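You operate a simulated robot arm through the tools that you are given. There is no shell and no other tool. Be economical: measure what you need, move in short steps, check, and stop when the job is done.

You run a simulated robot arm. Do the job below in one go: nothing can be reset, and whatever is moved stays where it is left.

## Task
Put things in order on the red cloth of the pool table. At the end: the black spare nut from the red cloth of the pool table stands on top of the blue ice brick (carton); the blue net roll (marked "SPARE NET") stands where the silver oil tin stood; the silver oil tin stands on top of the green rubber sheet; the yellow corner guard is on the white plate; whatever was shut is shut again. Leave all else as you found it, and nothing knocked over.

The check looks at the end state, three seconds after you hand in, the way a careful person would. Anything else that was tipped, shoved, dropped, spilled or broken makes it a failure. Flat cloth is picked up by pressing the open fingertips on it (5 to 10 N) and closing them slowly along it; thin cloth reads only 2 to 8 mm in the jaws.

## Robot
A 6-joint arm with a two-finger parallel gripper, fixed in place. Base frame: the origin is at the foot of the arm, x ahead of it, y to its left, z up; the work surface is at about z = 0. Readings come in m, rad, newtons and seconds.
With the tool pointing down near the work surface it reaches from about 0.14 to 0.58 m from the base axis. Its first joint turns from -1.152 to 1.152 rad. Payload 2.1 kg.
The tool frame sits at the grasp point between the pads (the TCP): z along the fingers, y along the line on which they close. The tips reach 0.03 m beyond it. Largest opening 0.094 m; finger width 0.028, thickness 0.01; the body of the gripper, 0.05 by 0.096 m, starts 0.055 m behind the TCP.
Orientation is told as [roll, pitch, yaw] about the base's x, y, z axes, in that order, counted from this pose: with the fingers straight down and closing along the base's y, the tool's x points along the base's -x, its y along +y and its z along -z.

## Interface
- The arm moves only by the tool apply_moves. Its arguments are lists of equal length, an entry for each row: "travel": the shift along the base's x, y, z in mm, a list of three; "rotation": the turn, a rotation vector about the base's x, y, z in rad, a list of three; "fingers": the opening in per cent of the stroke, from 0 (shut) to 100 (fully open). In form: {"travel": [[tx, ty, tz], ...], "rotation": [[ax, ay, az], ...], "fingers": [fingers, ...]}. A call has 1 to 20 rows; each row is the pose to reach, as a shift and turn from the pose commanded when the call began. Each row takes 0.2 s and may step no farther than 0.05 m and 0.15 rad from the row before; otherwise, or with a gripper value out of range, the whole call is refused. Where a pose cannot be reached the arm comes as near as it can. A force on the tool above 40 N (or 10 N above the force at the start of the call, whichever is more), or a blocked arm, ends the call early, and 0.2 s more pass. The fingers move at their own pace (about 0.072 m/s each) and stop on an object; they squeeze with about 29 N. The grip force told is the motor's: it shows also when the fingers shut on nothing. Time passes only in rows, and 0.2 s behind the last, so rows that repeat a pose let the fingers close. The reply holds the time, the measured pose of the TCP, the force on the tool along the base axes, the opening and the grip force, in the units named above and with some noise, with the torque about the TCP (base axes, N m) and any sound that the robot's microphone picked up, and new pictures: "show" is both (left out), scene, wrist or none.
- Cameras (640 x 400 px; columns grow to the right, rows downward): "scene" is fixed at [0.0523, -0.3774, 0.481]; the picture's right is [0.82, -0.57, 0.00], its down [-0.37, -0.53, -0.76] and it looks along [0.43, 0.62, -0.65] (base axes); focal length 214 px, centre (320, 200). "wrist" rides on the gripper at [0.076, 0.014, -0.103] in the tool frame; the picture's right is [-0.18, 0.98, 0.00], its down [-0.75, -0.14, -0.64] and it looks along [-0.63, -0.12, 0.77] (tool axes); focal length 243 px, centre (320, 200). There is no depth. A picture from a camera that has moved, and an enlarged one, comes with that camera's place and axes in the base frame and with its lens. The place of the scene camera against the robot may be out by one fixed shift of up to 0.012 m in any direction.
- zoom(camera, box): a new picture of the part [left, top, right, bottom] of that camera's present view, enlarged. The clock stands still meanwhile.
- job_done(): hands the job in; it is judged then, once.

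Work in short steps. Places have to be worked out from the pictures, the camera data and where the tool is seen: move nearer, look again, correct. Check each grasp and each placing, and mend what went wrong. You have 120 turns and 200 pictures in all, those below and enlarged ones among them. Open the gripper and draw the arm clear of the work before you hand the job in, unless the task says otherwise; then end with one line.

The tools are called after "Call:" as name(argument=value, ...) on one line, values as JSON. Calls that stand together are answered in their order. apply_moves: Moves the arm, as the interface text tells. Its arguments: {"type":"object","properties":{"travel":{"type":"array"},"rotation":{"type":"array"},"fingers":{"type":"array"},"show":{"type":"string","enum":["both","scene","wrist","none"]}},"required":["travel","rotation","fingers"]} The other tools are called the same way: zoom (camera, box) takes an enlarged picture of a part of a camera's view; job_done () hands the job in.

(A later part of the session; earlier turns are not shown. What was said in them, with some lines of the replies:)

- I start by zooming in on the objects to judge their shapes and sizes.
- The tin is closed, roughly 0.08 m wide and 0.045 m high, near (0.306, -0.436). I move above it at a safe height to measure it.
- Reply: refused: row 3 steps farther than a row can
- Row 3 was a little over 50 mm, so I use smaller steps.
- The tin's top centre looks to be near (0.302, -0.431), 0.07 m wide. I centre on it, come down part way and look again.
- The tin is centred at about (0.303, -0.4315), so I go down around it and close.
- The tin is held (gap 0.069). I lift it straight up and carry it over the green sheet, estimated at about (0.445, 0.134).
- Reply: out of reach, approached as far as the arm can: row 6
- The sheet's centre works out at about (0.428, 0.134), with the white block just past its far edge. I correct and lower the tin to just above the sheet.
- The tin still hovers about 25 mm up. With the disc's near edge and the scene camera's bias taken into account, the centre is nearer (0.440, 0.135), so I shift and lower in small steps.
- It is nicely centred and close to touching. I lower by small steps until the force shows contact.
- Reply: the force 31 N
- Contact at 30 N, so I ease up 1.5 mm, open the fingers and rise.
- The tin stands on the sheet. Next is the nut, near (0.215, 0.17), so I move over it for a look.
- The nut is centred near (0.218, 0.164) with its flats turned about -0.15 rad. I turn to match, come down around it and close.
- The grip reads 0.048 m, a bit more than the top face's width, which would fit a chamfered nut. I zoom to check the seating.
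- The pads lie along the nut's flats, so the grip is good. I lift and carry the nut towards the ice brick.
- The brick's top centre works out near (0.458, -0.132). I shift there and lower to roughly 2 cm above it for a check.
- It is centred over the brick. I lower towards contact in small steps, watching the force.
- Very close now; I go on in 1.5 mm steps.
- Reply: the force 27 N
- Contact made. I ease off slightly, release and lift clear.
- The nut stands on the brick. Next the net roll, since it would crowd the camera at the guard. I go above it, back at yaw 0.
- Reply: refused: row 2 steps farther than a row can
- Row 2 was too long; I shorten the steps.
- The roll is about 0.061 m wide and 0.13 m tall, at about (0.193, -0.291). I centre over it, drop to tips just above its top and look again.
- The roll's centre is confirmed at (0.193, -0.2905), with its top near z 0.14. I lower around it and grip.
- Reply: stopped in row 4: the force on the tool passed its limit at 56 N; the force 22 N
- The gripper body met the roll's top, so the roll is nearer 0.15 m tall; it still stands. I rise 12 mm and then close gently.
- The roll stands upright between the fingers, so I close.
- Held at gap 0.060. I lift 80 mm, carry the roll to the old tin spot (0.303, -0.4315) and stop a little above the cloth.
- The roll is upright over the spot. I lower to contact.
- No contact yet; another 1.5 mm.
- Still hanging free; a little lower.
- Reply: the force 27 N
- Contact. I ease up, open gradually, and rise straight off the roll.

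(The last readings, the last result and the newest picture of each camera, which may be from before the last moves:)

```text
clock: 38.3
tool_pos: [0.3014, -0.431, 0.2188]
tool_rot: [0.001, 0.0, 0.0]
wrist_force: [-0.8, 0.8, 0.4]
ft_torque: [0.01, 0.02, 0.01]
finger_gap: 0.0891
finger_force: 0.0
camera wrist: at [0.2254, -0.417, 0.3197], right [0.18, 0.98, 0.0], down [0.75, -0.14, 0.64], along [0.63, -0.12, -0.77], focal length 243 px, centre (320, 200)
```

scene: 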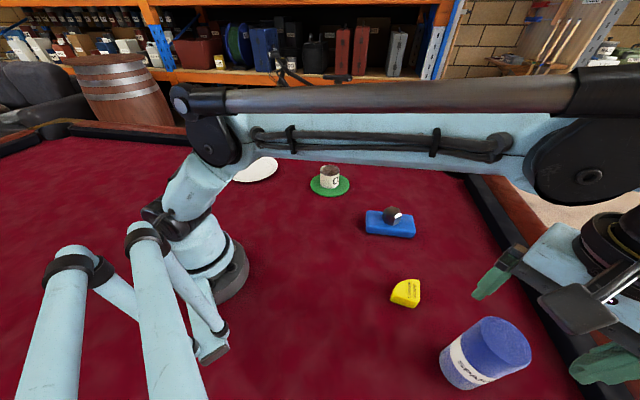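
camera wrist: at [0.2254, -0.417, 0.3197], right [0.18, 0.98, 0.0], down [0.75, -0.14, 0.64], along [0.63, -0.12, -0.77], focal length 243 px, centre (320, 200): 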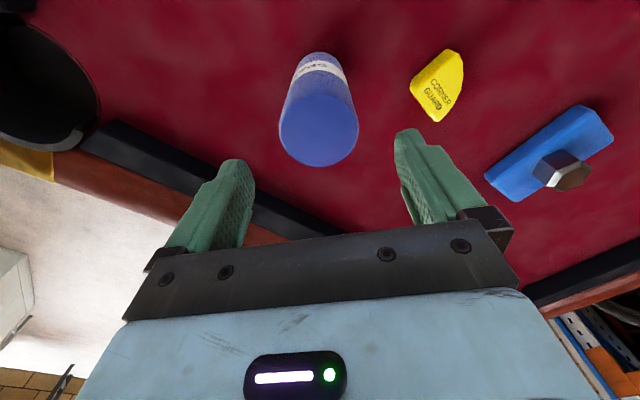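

The roll stands on the spot. Now I move over the yellow guard.

Call:
apply_moves(travel=[[8, 35, 0], [16, 75, 0], [24, 110, 0], [30, 130, 0], [30, 130, -30], [30, 130, -30]], rotation=[[0, 0, 0], [0, 0, 0], [0, 0, 0], [0, 0, 0], [0, 0, 0], [0, 0, 0]], fingers=[95, 95, 95, 95, 95, 95])

Call:
zoom(camera="wrist", box=[240, 20, 400, 180])

Call:
zoom(camera="scene", box=[370, 250, 540, 400])

```text
clock: 39.7
tool_pos: [0.3317, -0.3007, 0.187]
tool_rot: [0.001, 0.0, 0.0]
wrist_force: [-0.7, 0.0, -0.2]
ft_torque: [0.0, 0.01, 0.0]
finger_gap: 0.0893
finger_force: 0.0
camera wrist: at [0.2551, -0.2851, 0.2884], right [0.18, 0.98, 0.0], down [0.75, -0.14, 0.64], along [0.63, -0.12, -0.77], focal length 243 px, centre (320, 200)
```

scene: 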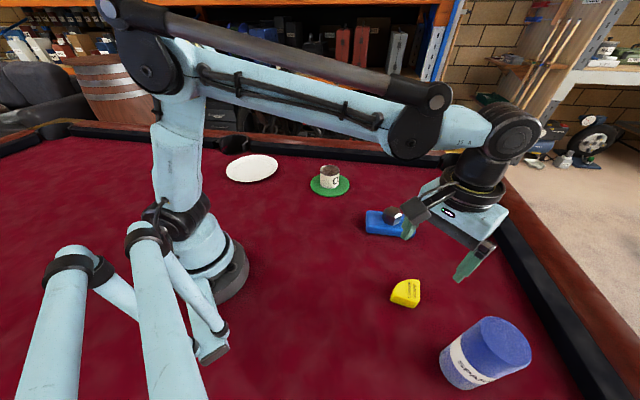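
wrist: 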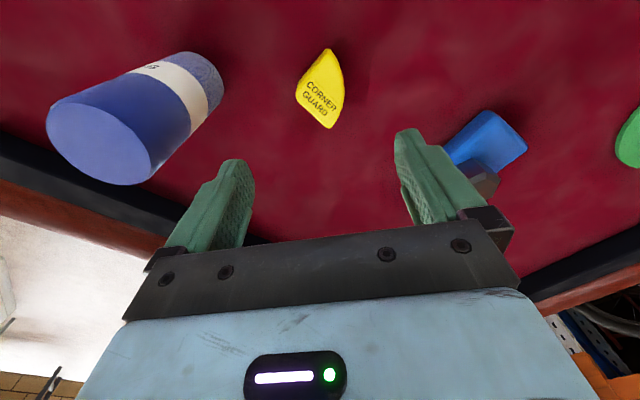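

```text
2.50 times, centred on (320, 100) of wrist
camera zoom: at [0.2551, -0.2851, 0.2884], right [0.18, 0.98, 0.0], down [0.75, -0.14, 0.64], along [0.63, -0.12, -0.77], focal length 606 px, centre (320, 450)
```

zoom: 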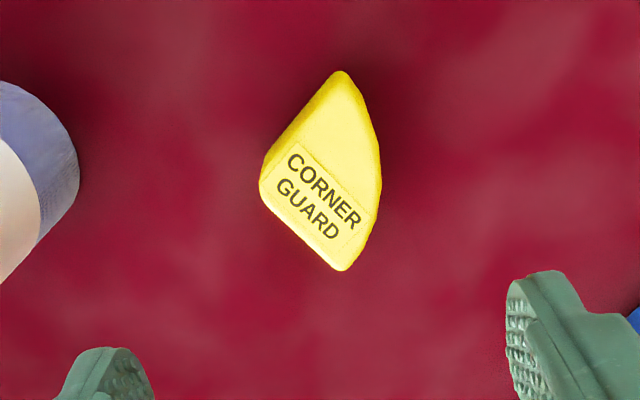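

```text
2.67 times, centred on (455, 325) of scene
camera zoom: at [0.0523, -0.3774, 0.481], right [0.82, -0.57, 0.0], down [-0.37, -0.53, -0.76], along [0.43, 0.62, -0.65], focal length 572 px, centre (-40, -133)
```

zoom: 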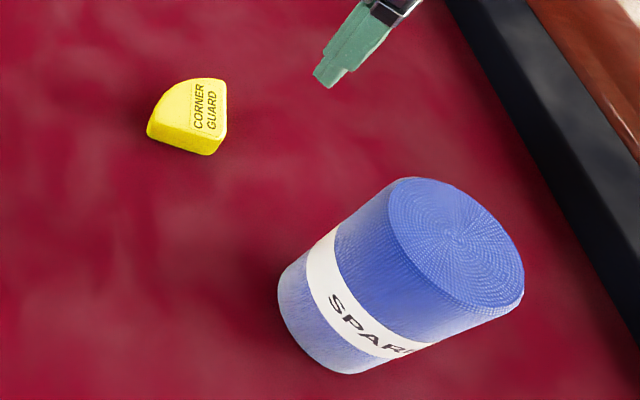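

The guard is a quarter sector: square corner at about (0.331, -0.324), tips at (0.367, -0.297) and (0.295, -0.285). I'll grip along the corner-to-tip edge with yaw -0.88. First I turn and partly descend for a check.

Call:
apply_moves(travel=[[4, 0, -10], [8, -1, -20], [13, -2, -30], [13, -2, -50], [13, -2, -70], [13, -2, -80], [13, -2, -80]], rotation=[[0, 0, -0.147], [0, 0, -0.294], [0, 0, -0.441], [0, 0, -0.588], [0, 0, -0.735], [0, 0, -0.88], [0, 0, -0.88]], fingers=[95, 95, 95, 95, 95, 95, 95], show="wrist")

Call:
zoom(camera="wrist", box=[220, 60, 420, 200])

```text
clock: 41.3
tool_pos: [0.3426, -0.3037, 0.1086]
tool_rot: [0.002, 0.0, -0.881]
wrist_force: [0.4, -0.7, -0.5]
ft_torque: [0.03, 0.02, 0.0]
finger_gap: 0.0893
finger_force: 0.0
camera wrist: at [0.3053, -0.2356, 0.2084], right [0.88, 0.48, 0.0], down [0.37, -0.67, 0.64], along [0.31, -0.56, -0.77], focal length 243 px, centre (320, 200)
```

wrist: 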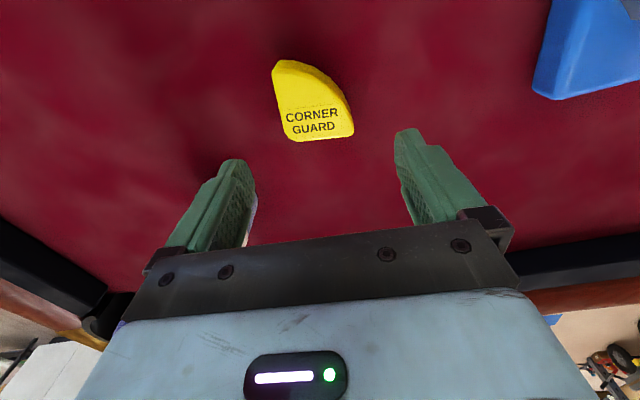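

```text
2.86 times, centred on (320, 130) of wrist
camera zoom: at [0.3053, -0.2356, 0.2084], right [0.88, 0.48, 0.0], down [0.37, -0.67, 0.64], along [0.31, -0.56, -0.77], focal length 693 px, centre (320, 400)
```

zoom: 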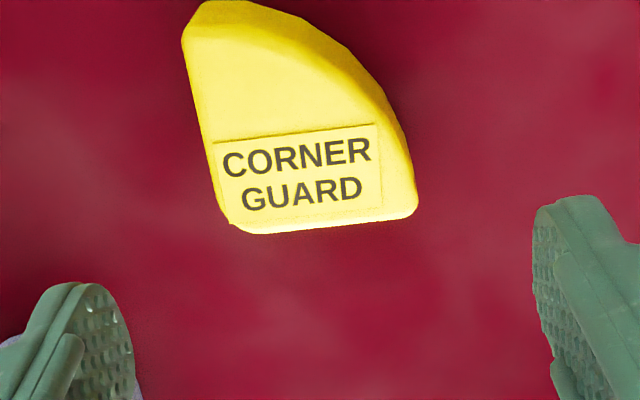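

The tool lines up well with the guard. I add -0.06 rad of yaw, descend and close slowly.

Call:
apply_moves(travel=[[0, 0, -30], [0, 0, -60], [0, 0, -73], [0, 0, -73], [0, 0, -73], [0, 0, -73], [0, 0, -73], [0, 0, -73]], rotation=[[0, 0, -0.06], [0, 0, -0.06], [0, 0, -0.06], [0, 0, -0.06], [0, 0, -0.06], [0, 0, -0.06], [0, 0, -0.06], [0, 0, -0.06]], fingers=[95, 95, 95, 80, 65, 30, 30, 30], show="wrist")

Call:
zoom(camera="wrist", box=[220, 100, 420, 240])

```text
clock: 43.1
tool_pos: [0.3419, -0.3049, 0.0377]
tool_rot: [0.003, 0.0, -0.939]
wrist_force: [0.3, -1.7, 5.7]
ft_torque: [-0.05, 0.14, 0.07]
finger_gap: 0.0544
finger_force: 29.1
camera wrist: at [0.3096, -0.2348, 0.1379], right [0.9, 0.43, 0.0], down [0.33, -0.69, 0.64], along [0.28, -0.58, -0.77], focal length 243 px, centre (320, 200)
```

wrist: 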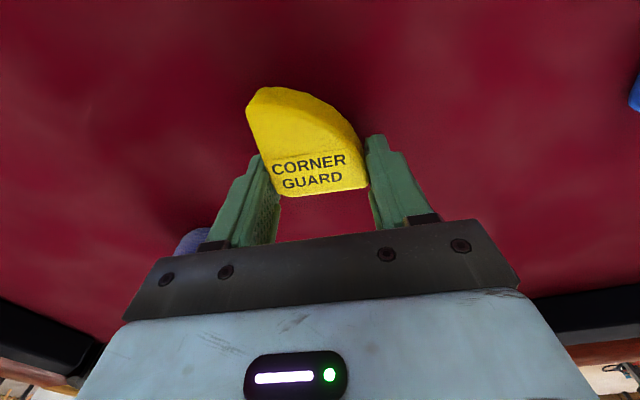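

```text
2.86 times, centred on (320, 170) of wrist
camera zoom: at [0.3096, -0.2348, 0.1379], right [0.9, 0.43, 0.0], down [0.33, -0.69, 0.64], along [0.28, -0.58, -0.77], focal length 693 px, centre (320, 286)
```

zoom: 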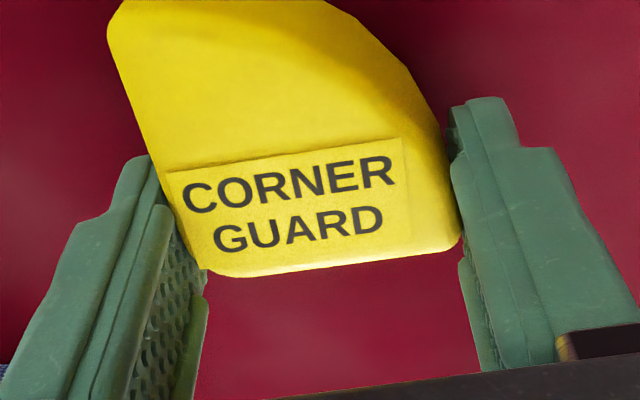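

Gripped at 0.054. I lift 60 mm and check that it holds.

Call:
apply_moves(travel=[[0, 0, 10], [0, 0, 30], [0, 0, 60], [0, 0, 60]], rotation=[[0, 0, 0], [0, 0, 0], [0, 0, 0], [0, 0, 0]], fingers=[30, 30, 30, 30])

Call:
zoom(camera="scene", box=[340, 200, 500, 320])

```text
clock: 44.1
tool_pos: [0.3451, -0.3052, 0.0949]
tool_rot: [0.003, 0.0, -0.939]
wrist_force: [-0.2, 0.1, -1.1]
ft_torque: [0.0, -0.03, -0.02]
finger_gap: 0.0544
finger_force: 29.0
camera wrist: at [0.3108, -0.234, 0.1966], right [0.9, 0.43, 0.0], down [0.33, -0.69, 0.64], along [0.28, -0.58, -0.77], focal length 243 px, centre (320, 200)
```

scene: 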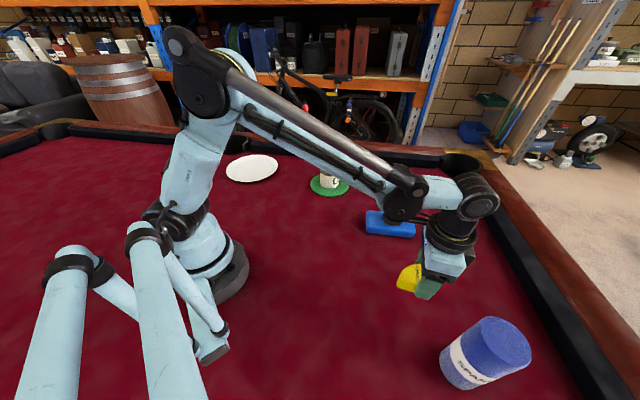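
wrist: 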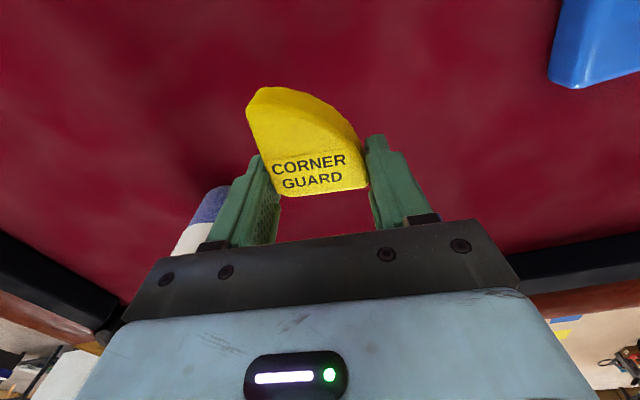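

```text
3.33 times, centred on (420, 260) of scene
camera zoom: at [0.0523, -0.3774, 0.481], right [0.82, -0.57, 0.0], down [-0.37, -0.53, -0.76], along [0.43, 0.62, -0.65], focal length 715 px, centre (-13, 0)
```

zoom: 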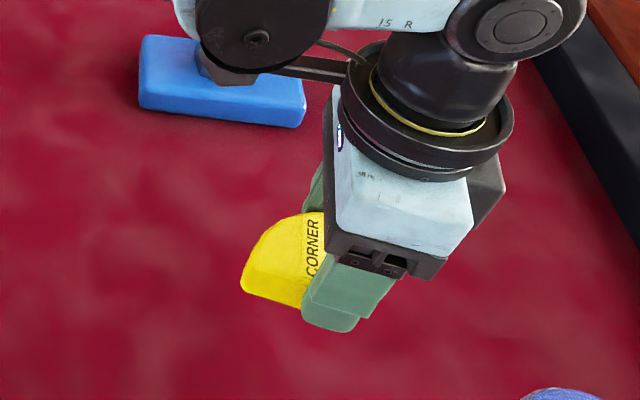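

It is held level. I rise to z about 0.25 and carry it across to the plate near (0.245, 0.405), turning back to yaw 0 on the way.

Call:
apply_moves(travel=[[0, 0, 45], [0, 0, 90], [0, 0, 135], [0, 0, 155], [-6, 45, 155], [-12, 90, 155], [-18, 135, 155], [-24, 180, 155], [-30, 225, 155], [-36, 270, 155], [-42, 315, 155], [-48, 360, 155], [-54, 405, 155], [-60, 450, 155], [-66, 495, 155], [-72, 540, 155], [-78, 585, 155], [-84, 630, 155], [-88, 670, 155], [-90, 705, 155]], rotation=[[0, 0, 0], [0, 0, 0], [0, 0, 0], [0, 0, 0.06], [0, 0, 0.12], [0, 0, 0.18], [0, 0, 0.24], [0, 0, 0.3], [0, 0, 0.36], [0, 0, 0.42], [0, 0, 0.48], [0, 0, 0.54], [0, 0, 0.6], [0, 0, 0.66], [0, 0, 0.72], [0, 0, 0.78], [0, 0, 0.84], [0, 0, 0.9], [0, 0, 0.94], [0, 0, 0.94]], fingers=[30, 30, 30, 30, 30, 30, 30, 30, 30, 30, 30, 30, 30, 30, 30, 30, 30, 30, 30, 30])

```text
clock: 48.3
tool_pos: [0.2505, 0.4022, 0.2504]
tool_rot: [0.001, 0.0, 0.001]
wrist_force: [-0.3, 0.3, 0.0]
ft_torque: [-0.01, -0.01, 0.01]
finger_gap: 0.0541
finger_force: 28.9
camera wrist: at [0.1753, 0.4162, 0.3516], right [0.18, 0.98, 0.0], down [0.75, -0.14, 0.64], along [0.63, -0.12, -0.77], focal length 243 px, centre (320, 200)
```

scene: 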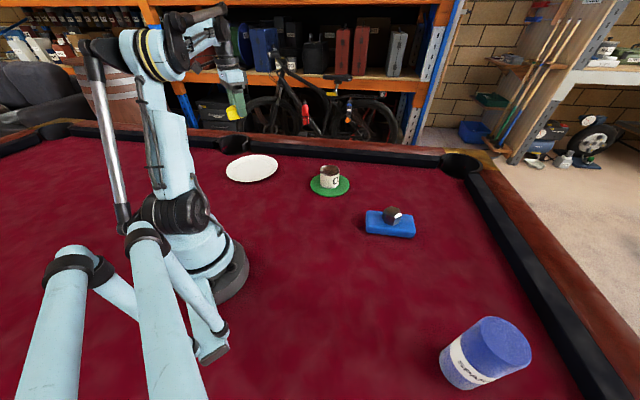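
wrist: 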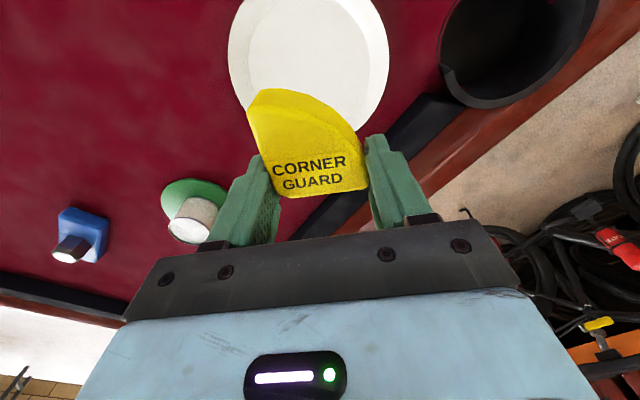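

The plate's centre is near (0.233, 0.398), so with the guard's offset the tool needs about -4 mm in x. I lower to z about 0.07 and look.

Call:
apply_moves(travel=[[-4, 0, -40], [-4, 0, -80], [-4, 0, -120], [-4, 0, -155], [-4, 0, -180], [-4, 0, -180]], rotation=[[0, 0, 0], [0, 0, 0], [0, 0, 0], [0, 0, 0], [0, 0, 0], [0, 0, 0]], fingers=[30, 30, 30, 30, 30, 30])

Call:
zoom(camera="scene", box=[210, 110, 300, 200])

```text
clock: 49.7
tool_pos: [0.2493, 0.4009, 0.0711]
tool_rot: [0.001, -0.001, 0.0]
wrist_force: [0.1, -0.3, 0.2]
ft_torque: [0.02, 0.0, -0.02]
finger_gap: 0.0541
finger_force: 28.5
camera wrist: at [0.1737, 0.4148, 0.1725], right [0.18, 0.98, 0.0], down [0.75, -0.14, 0.64], along [0.63, -0.12, -0.77], focal length 243 px, centre (320, 200)
```

scene: 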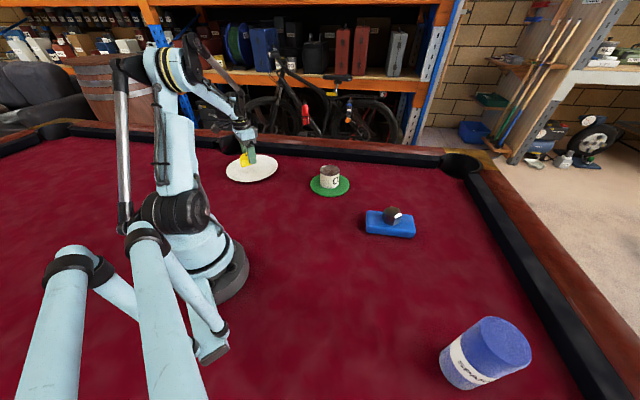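
wrist: 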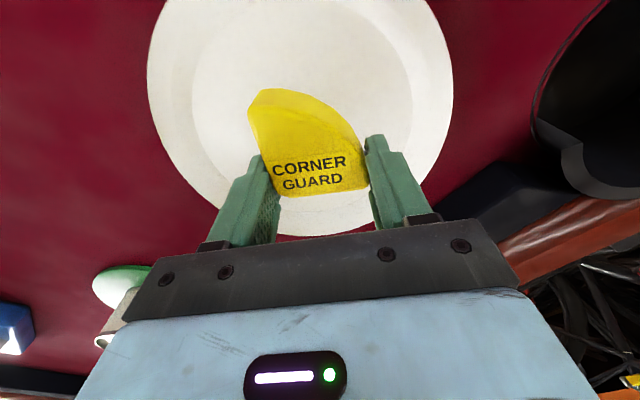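

```text
4.44 times, centred on (255, 155) of scene
camera zoom: at [0.0523, -0.3774, 0.481], right [0.82, -0.57, 0.0], down [-0.37, -0.53, -0.76], along [0.43, 0.62, -0.65], focal length 953 px, centre (609, 400)
```

zoom: 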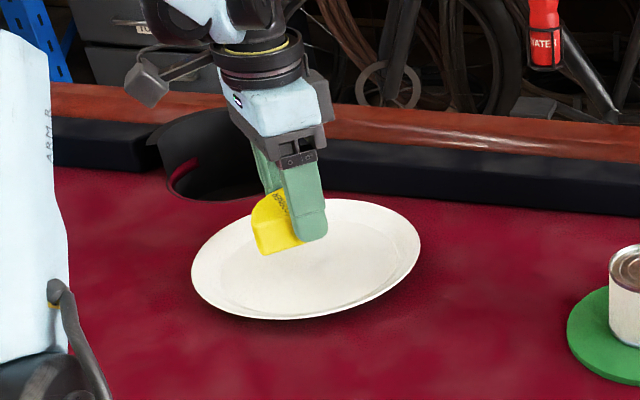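

The guard would land a bit to the near side, so I shift +12 mm in x and lower in small steps.

Call:
apply_moves(travel=[[12, -3, 0], [12, -3, -10], [12, -3, -18], [12, -3, -21], [12, -3, -21]], rotation=[[0, 0, 0], [0, 0, 0], [0, 0, 0], [0, 0, 0], [0, 0, 0]], fingers=[30, 30, 30, 30, 30], show="wrist")

Call:
zoom(camera="scene", box=[215, 120, 295, 190])

```text
clock: 50.9
tool_pos: [0.261, 0.3986, 0.05]
tool_rot: [0.002, -0.002, -0.001]
wrist_force: [0.3, -0.2, -0.8]
ft_torque: [0.01, -0.01, 0.02]
finger_gap: 0.0541
finger_force: 28.7
camera wrist: at [0.1855, 0.4121, 0.1516], right [0.18, 0.98, 0.0], down [0.75, -0.14, 0.64], along [0.63, -0.12, -0.77], focal length 243 px, centre (320, 200)
```

wrist: 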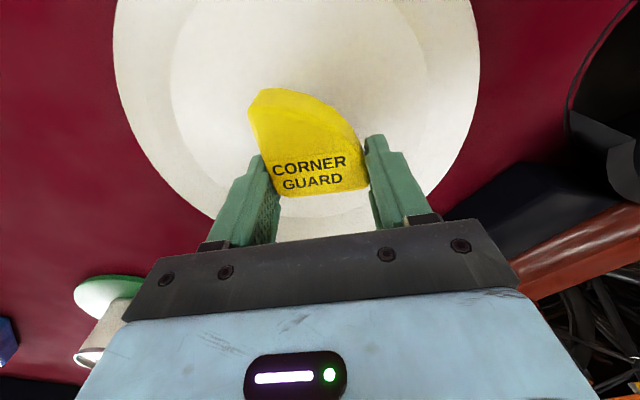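

```text
5.71 times, centred on (255, 155) of scene
camera zoom: at [0.0523, -0.3774, 0.481], right [0.82, -0.57, 0.0], down [-0.37, -0.53, -0.76], along [0.43, 0.62, -0.65], focal length 1226 px, centre (691, 457)
```

zoom: 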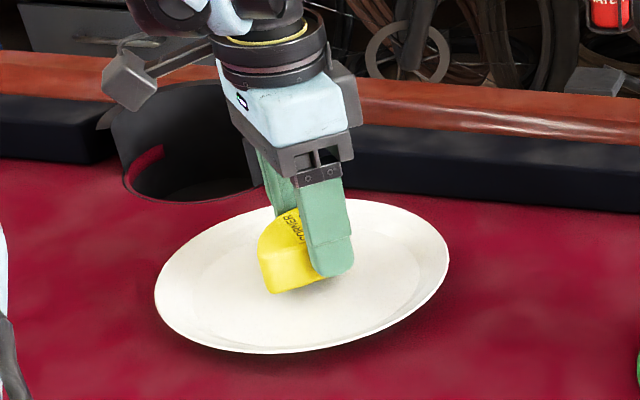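

The guard is over the flat middle of the plate. I continue down to contact.

Call:
apply_moves(travel=[[0, 0, -2], [0, 0, -3.5], [0, 0, -3.5]], rotation=[[0, 0, 0], [0, 0, 0], [0, 0, 0]], fingers=[30, 30, 30], show="none")

```text
clock: 51.7
tool_pos: [0.2615, 0.398, 0.0479]
tool_rot: [0.0, 0.0, 0.0]
wrist_force: [-0.6, -0.4, -1.0]
ft_torque: [-0.02, 0.03, -0.04]
finger_gap: 0.0543
finger_force: 29.6
```

No contact yet; another 2 mm.

Call:
apply_moves(travel=[[0, 0, -1], [0, 0, -2], [0, 0, -2]], rotation=[[0, 0, 0], [0, 0, 0], [0, 0, 0]], fingers=[30, 30, 30], show="none")

```text
clock: 52.5
tool_pos: [0.2626, 0.3989, 0.0451]
tool_rot: [0.003, 0.0, -0.001]
wrist_force: [0.6, -0.1, -0.2]
ft_torque: [0.04, -0.02, 0.01]
finger_gap: 0.0542
finger_force: 28.3
```

Still free; 2 mm more.

Call:
apply_moves(travel=[[0, 0, -1], [0, 0, -2], [0, 0, -2]], rotation=[[0, 0, 0], [0, 0, 0], [0, 0, 0]], fingers=[30, 30, 30], show="none")

```text
clock: 53.3
tool_pos: [0.2615, 0.3994, 0.042]
tool_rot: [0.001, 0.0, -0.001]
wrist_force: [1.9, -0.6, -0.1]
ft_torque: [-0.03, 0.05, 0.02]
finger_gap: 0.0543
finger_force: 28.6
```

Perhaps just touching; 1.5 mm more.

Call:
apply_moves(travel=[[0, 0, -0.8], [0, 0, -1.5], [0, 0, -1.5]], rotation=[[0, 0, 0], [0, 0, 0], [0, 0, 0]], fingers=[30, 30, 30], show="none")

Call:
zoom(camera="scene", box=[225, 130, 285, 185])

```text
clock: 54.1
tool_pos: [0.2615, 0.3995, 0.0413]
tool_rot: [0.001, 0.002, 0.0]
wrist_force: [-0.4, 6.9, 40.8]
ft_torque: [-0.64, 0.49, -0.12]
finger_gap: 0.054
finger_force: 29.0
```

```text
7.27 times, centred on (255, 158) of scene
camera zoom: at [0.0522, -0.3776, 0.4808], right [0.82, -0.57, 0.0], down [-0.37, -0.53, -0.76], along [0.43, 0.62, -0.65], focal length 1560 px, centre (793, 509)
```

zoom: 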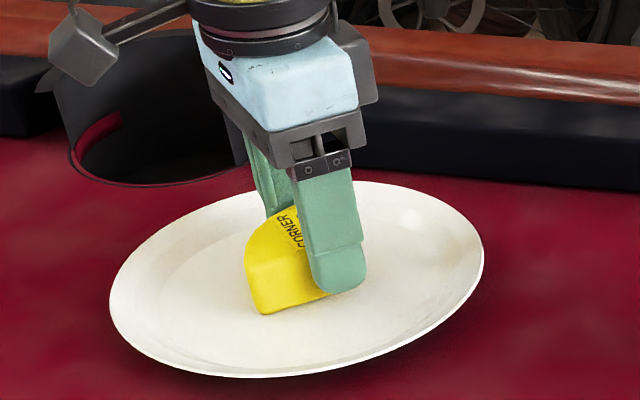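

Firm contact. I ease up 1.5 mm, open and rise.

Call:
apply_moves(travel=[[0, 0, 1], [0, 0, 1.5], [0, 0, 1.5], [0, 0, 1.5], [0, 0, 1.5], [0, 0, 15], [0, 0, 50], [0, 0, 95], [0, 0, 140], [0, 0, 180]], rotation=[[0, 0, 0], [0, 0, 0], [0, 0, 0], [0, 0, 0], [0, 0, 0], [0, 0, 0], [0, 0, 0], [0, 0, 0], [0, 0, 0], [0, 0, 0]], fingers=[30, 60, 68, 78, 78, 78, 78, 78, 78, 78])

Call:
zoom(camera="scene", box=[210, 130, 430, 250])

```text
clock: 56.3
tool_pos: [0.2595, 0.3978, 0.2207]
tool_rot: [0.002, 0.0, 0.0]
wrist_force: [0.3, -0.8, 0.5]
ft_torque: [0.0, 0.03, 0.02]
finger_gap: 0.0732
finger_force: 0.0
camera wrist: at [0.1839, 0.412, 0.3221], right [0.18, 0.98, 0.0], down [0.75, -0.14, 0.64], along [0.63, -0.12, -0.77], focal length 243 px, centre (320, 200)
```

scene: 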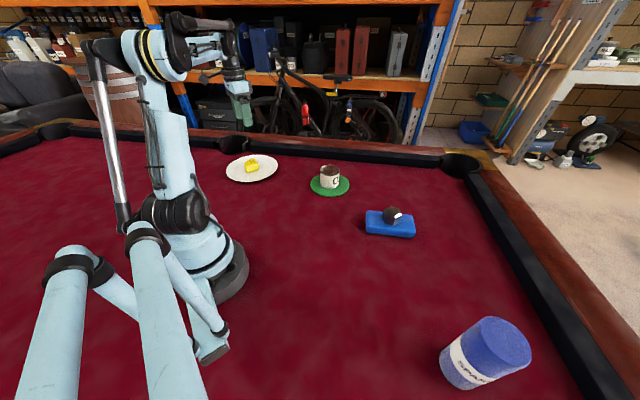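
wrist: 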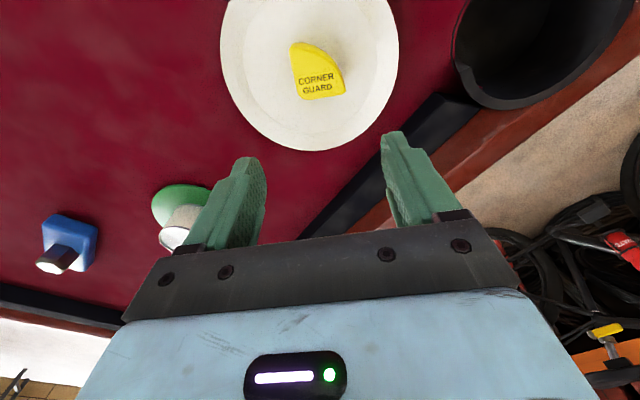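

```text
2.91 times, centred on (320, 190) of scene
camera zoom: at [0.0523, -0.3774, 0.481], right [0.82, -0.57, 0.0], down [-0.37, -0.53, -0.76], along [0.43, 0.62, -0.65], focal length 624 px, centre (320, 229)
```

zoom: 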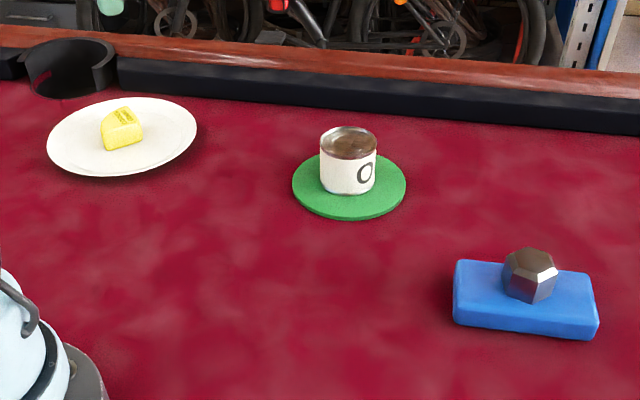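

The guard lies on the plate, the tin stands on the sheet, the nut is on the brick and the roll is upright on the old tin spot. The gripper is open and clear, so I hand in.

Call:
job_done()

```text
The job is handed in.
```

I handed the job in with every item in place: the black nut is on the ice brick, the net roll is upright where the tin stood, the tin is on the green sheet, and the corner guard is on the plate. I opened nothing that was shut, and I saw nothing else moved or knocked over.
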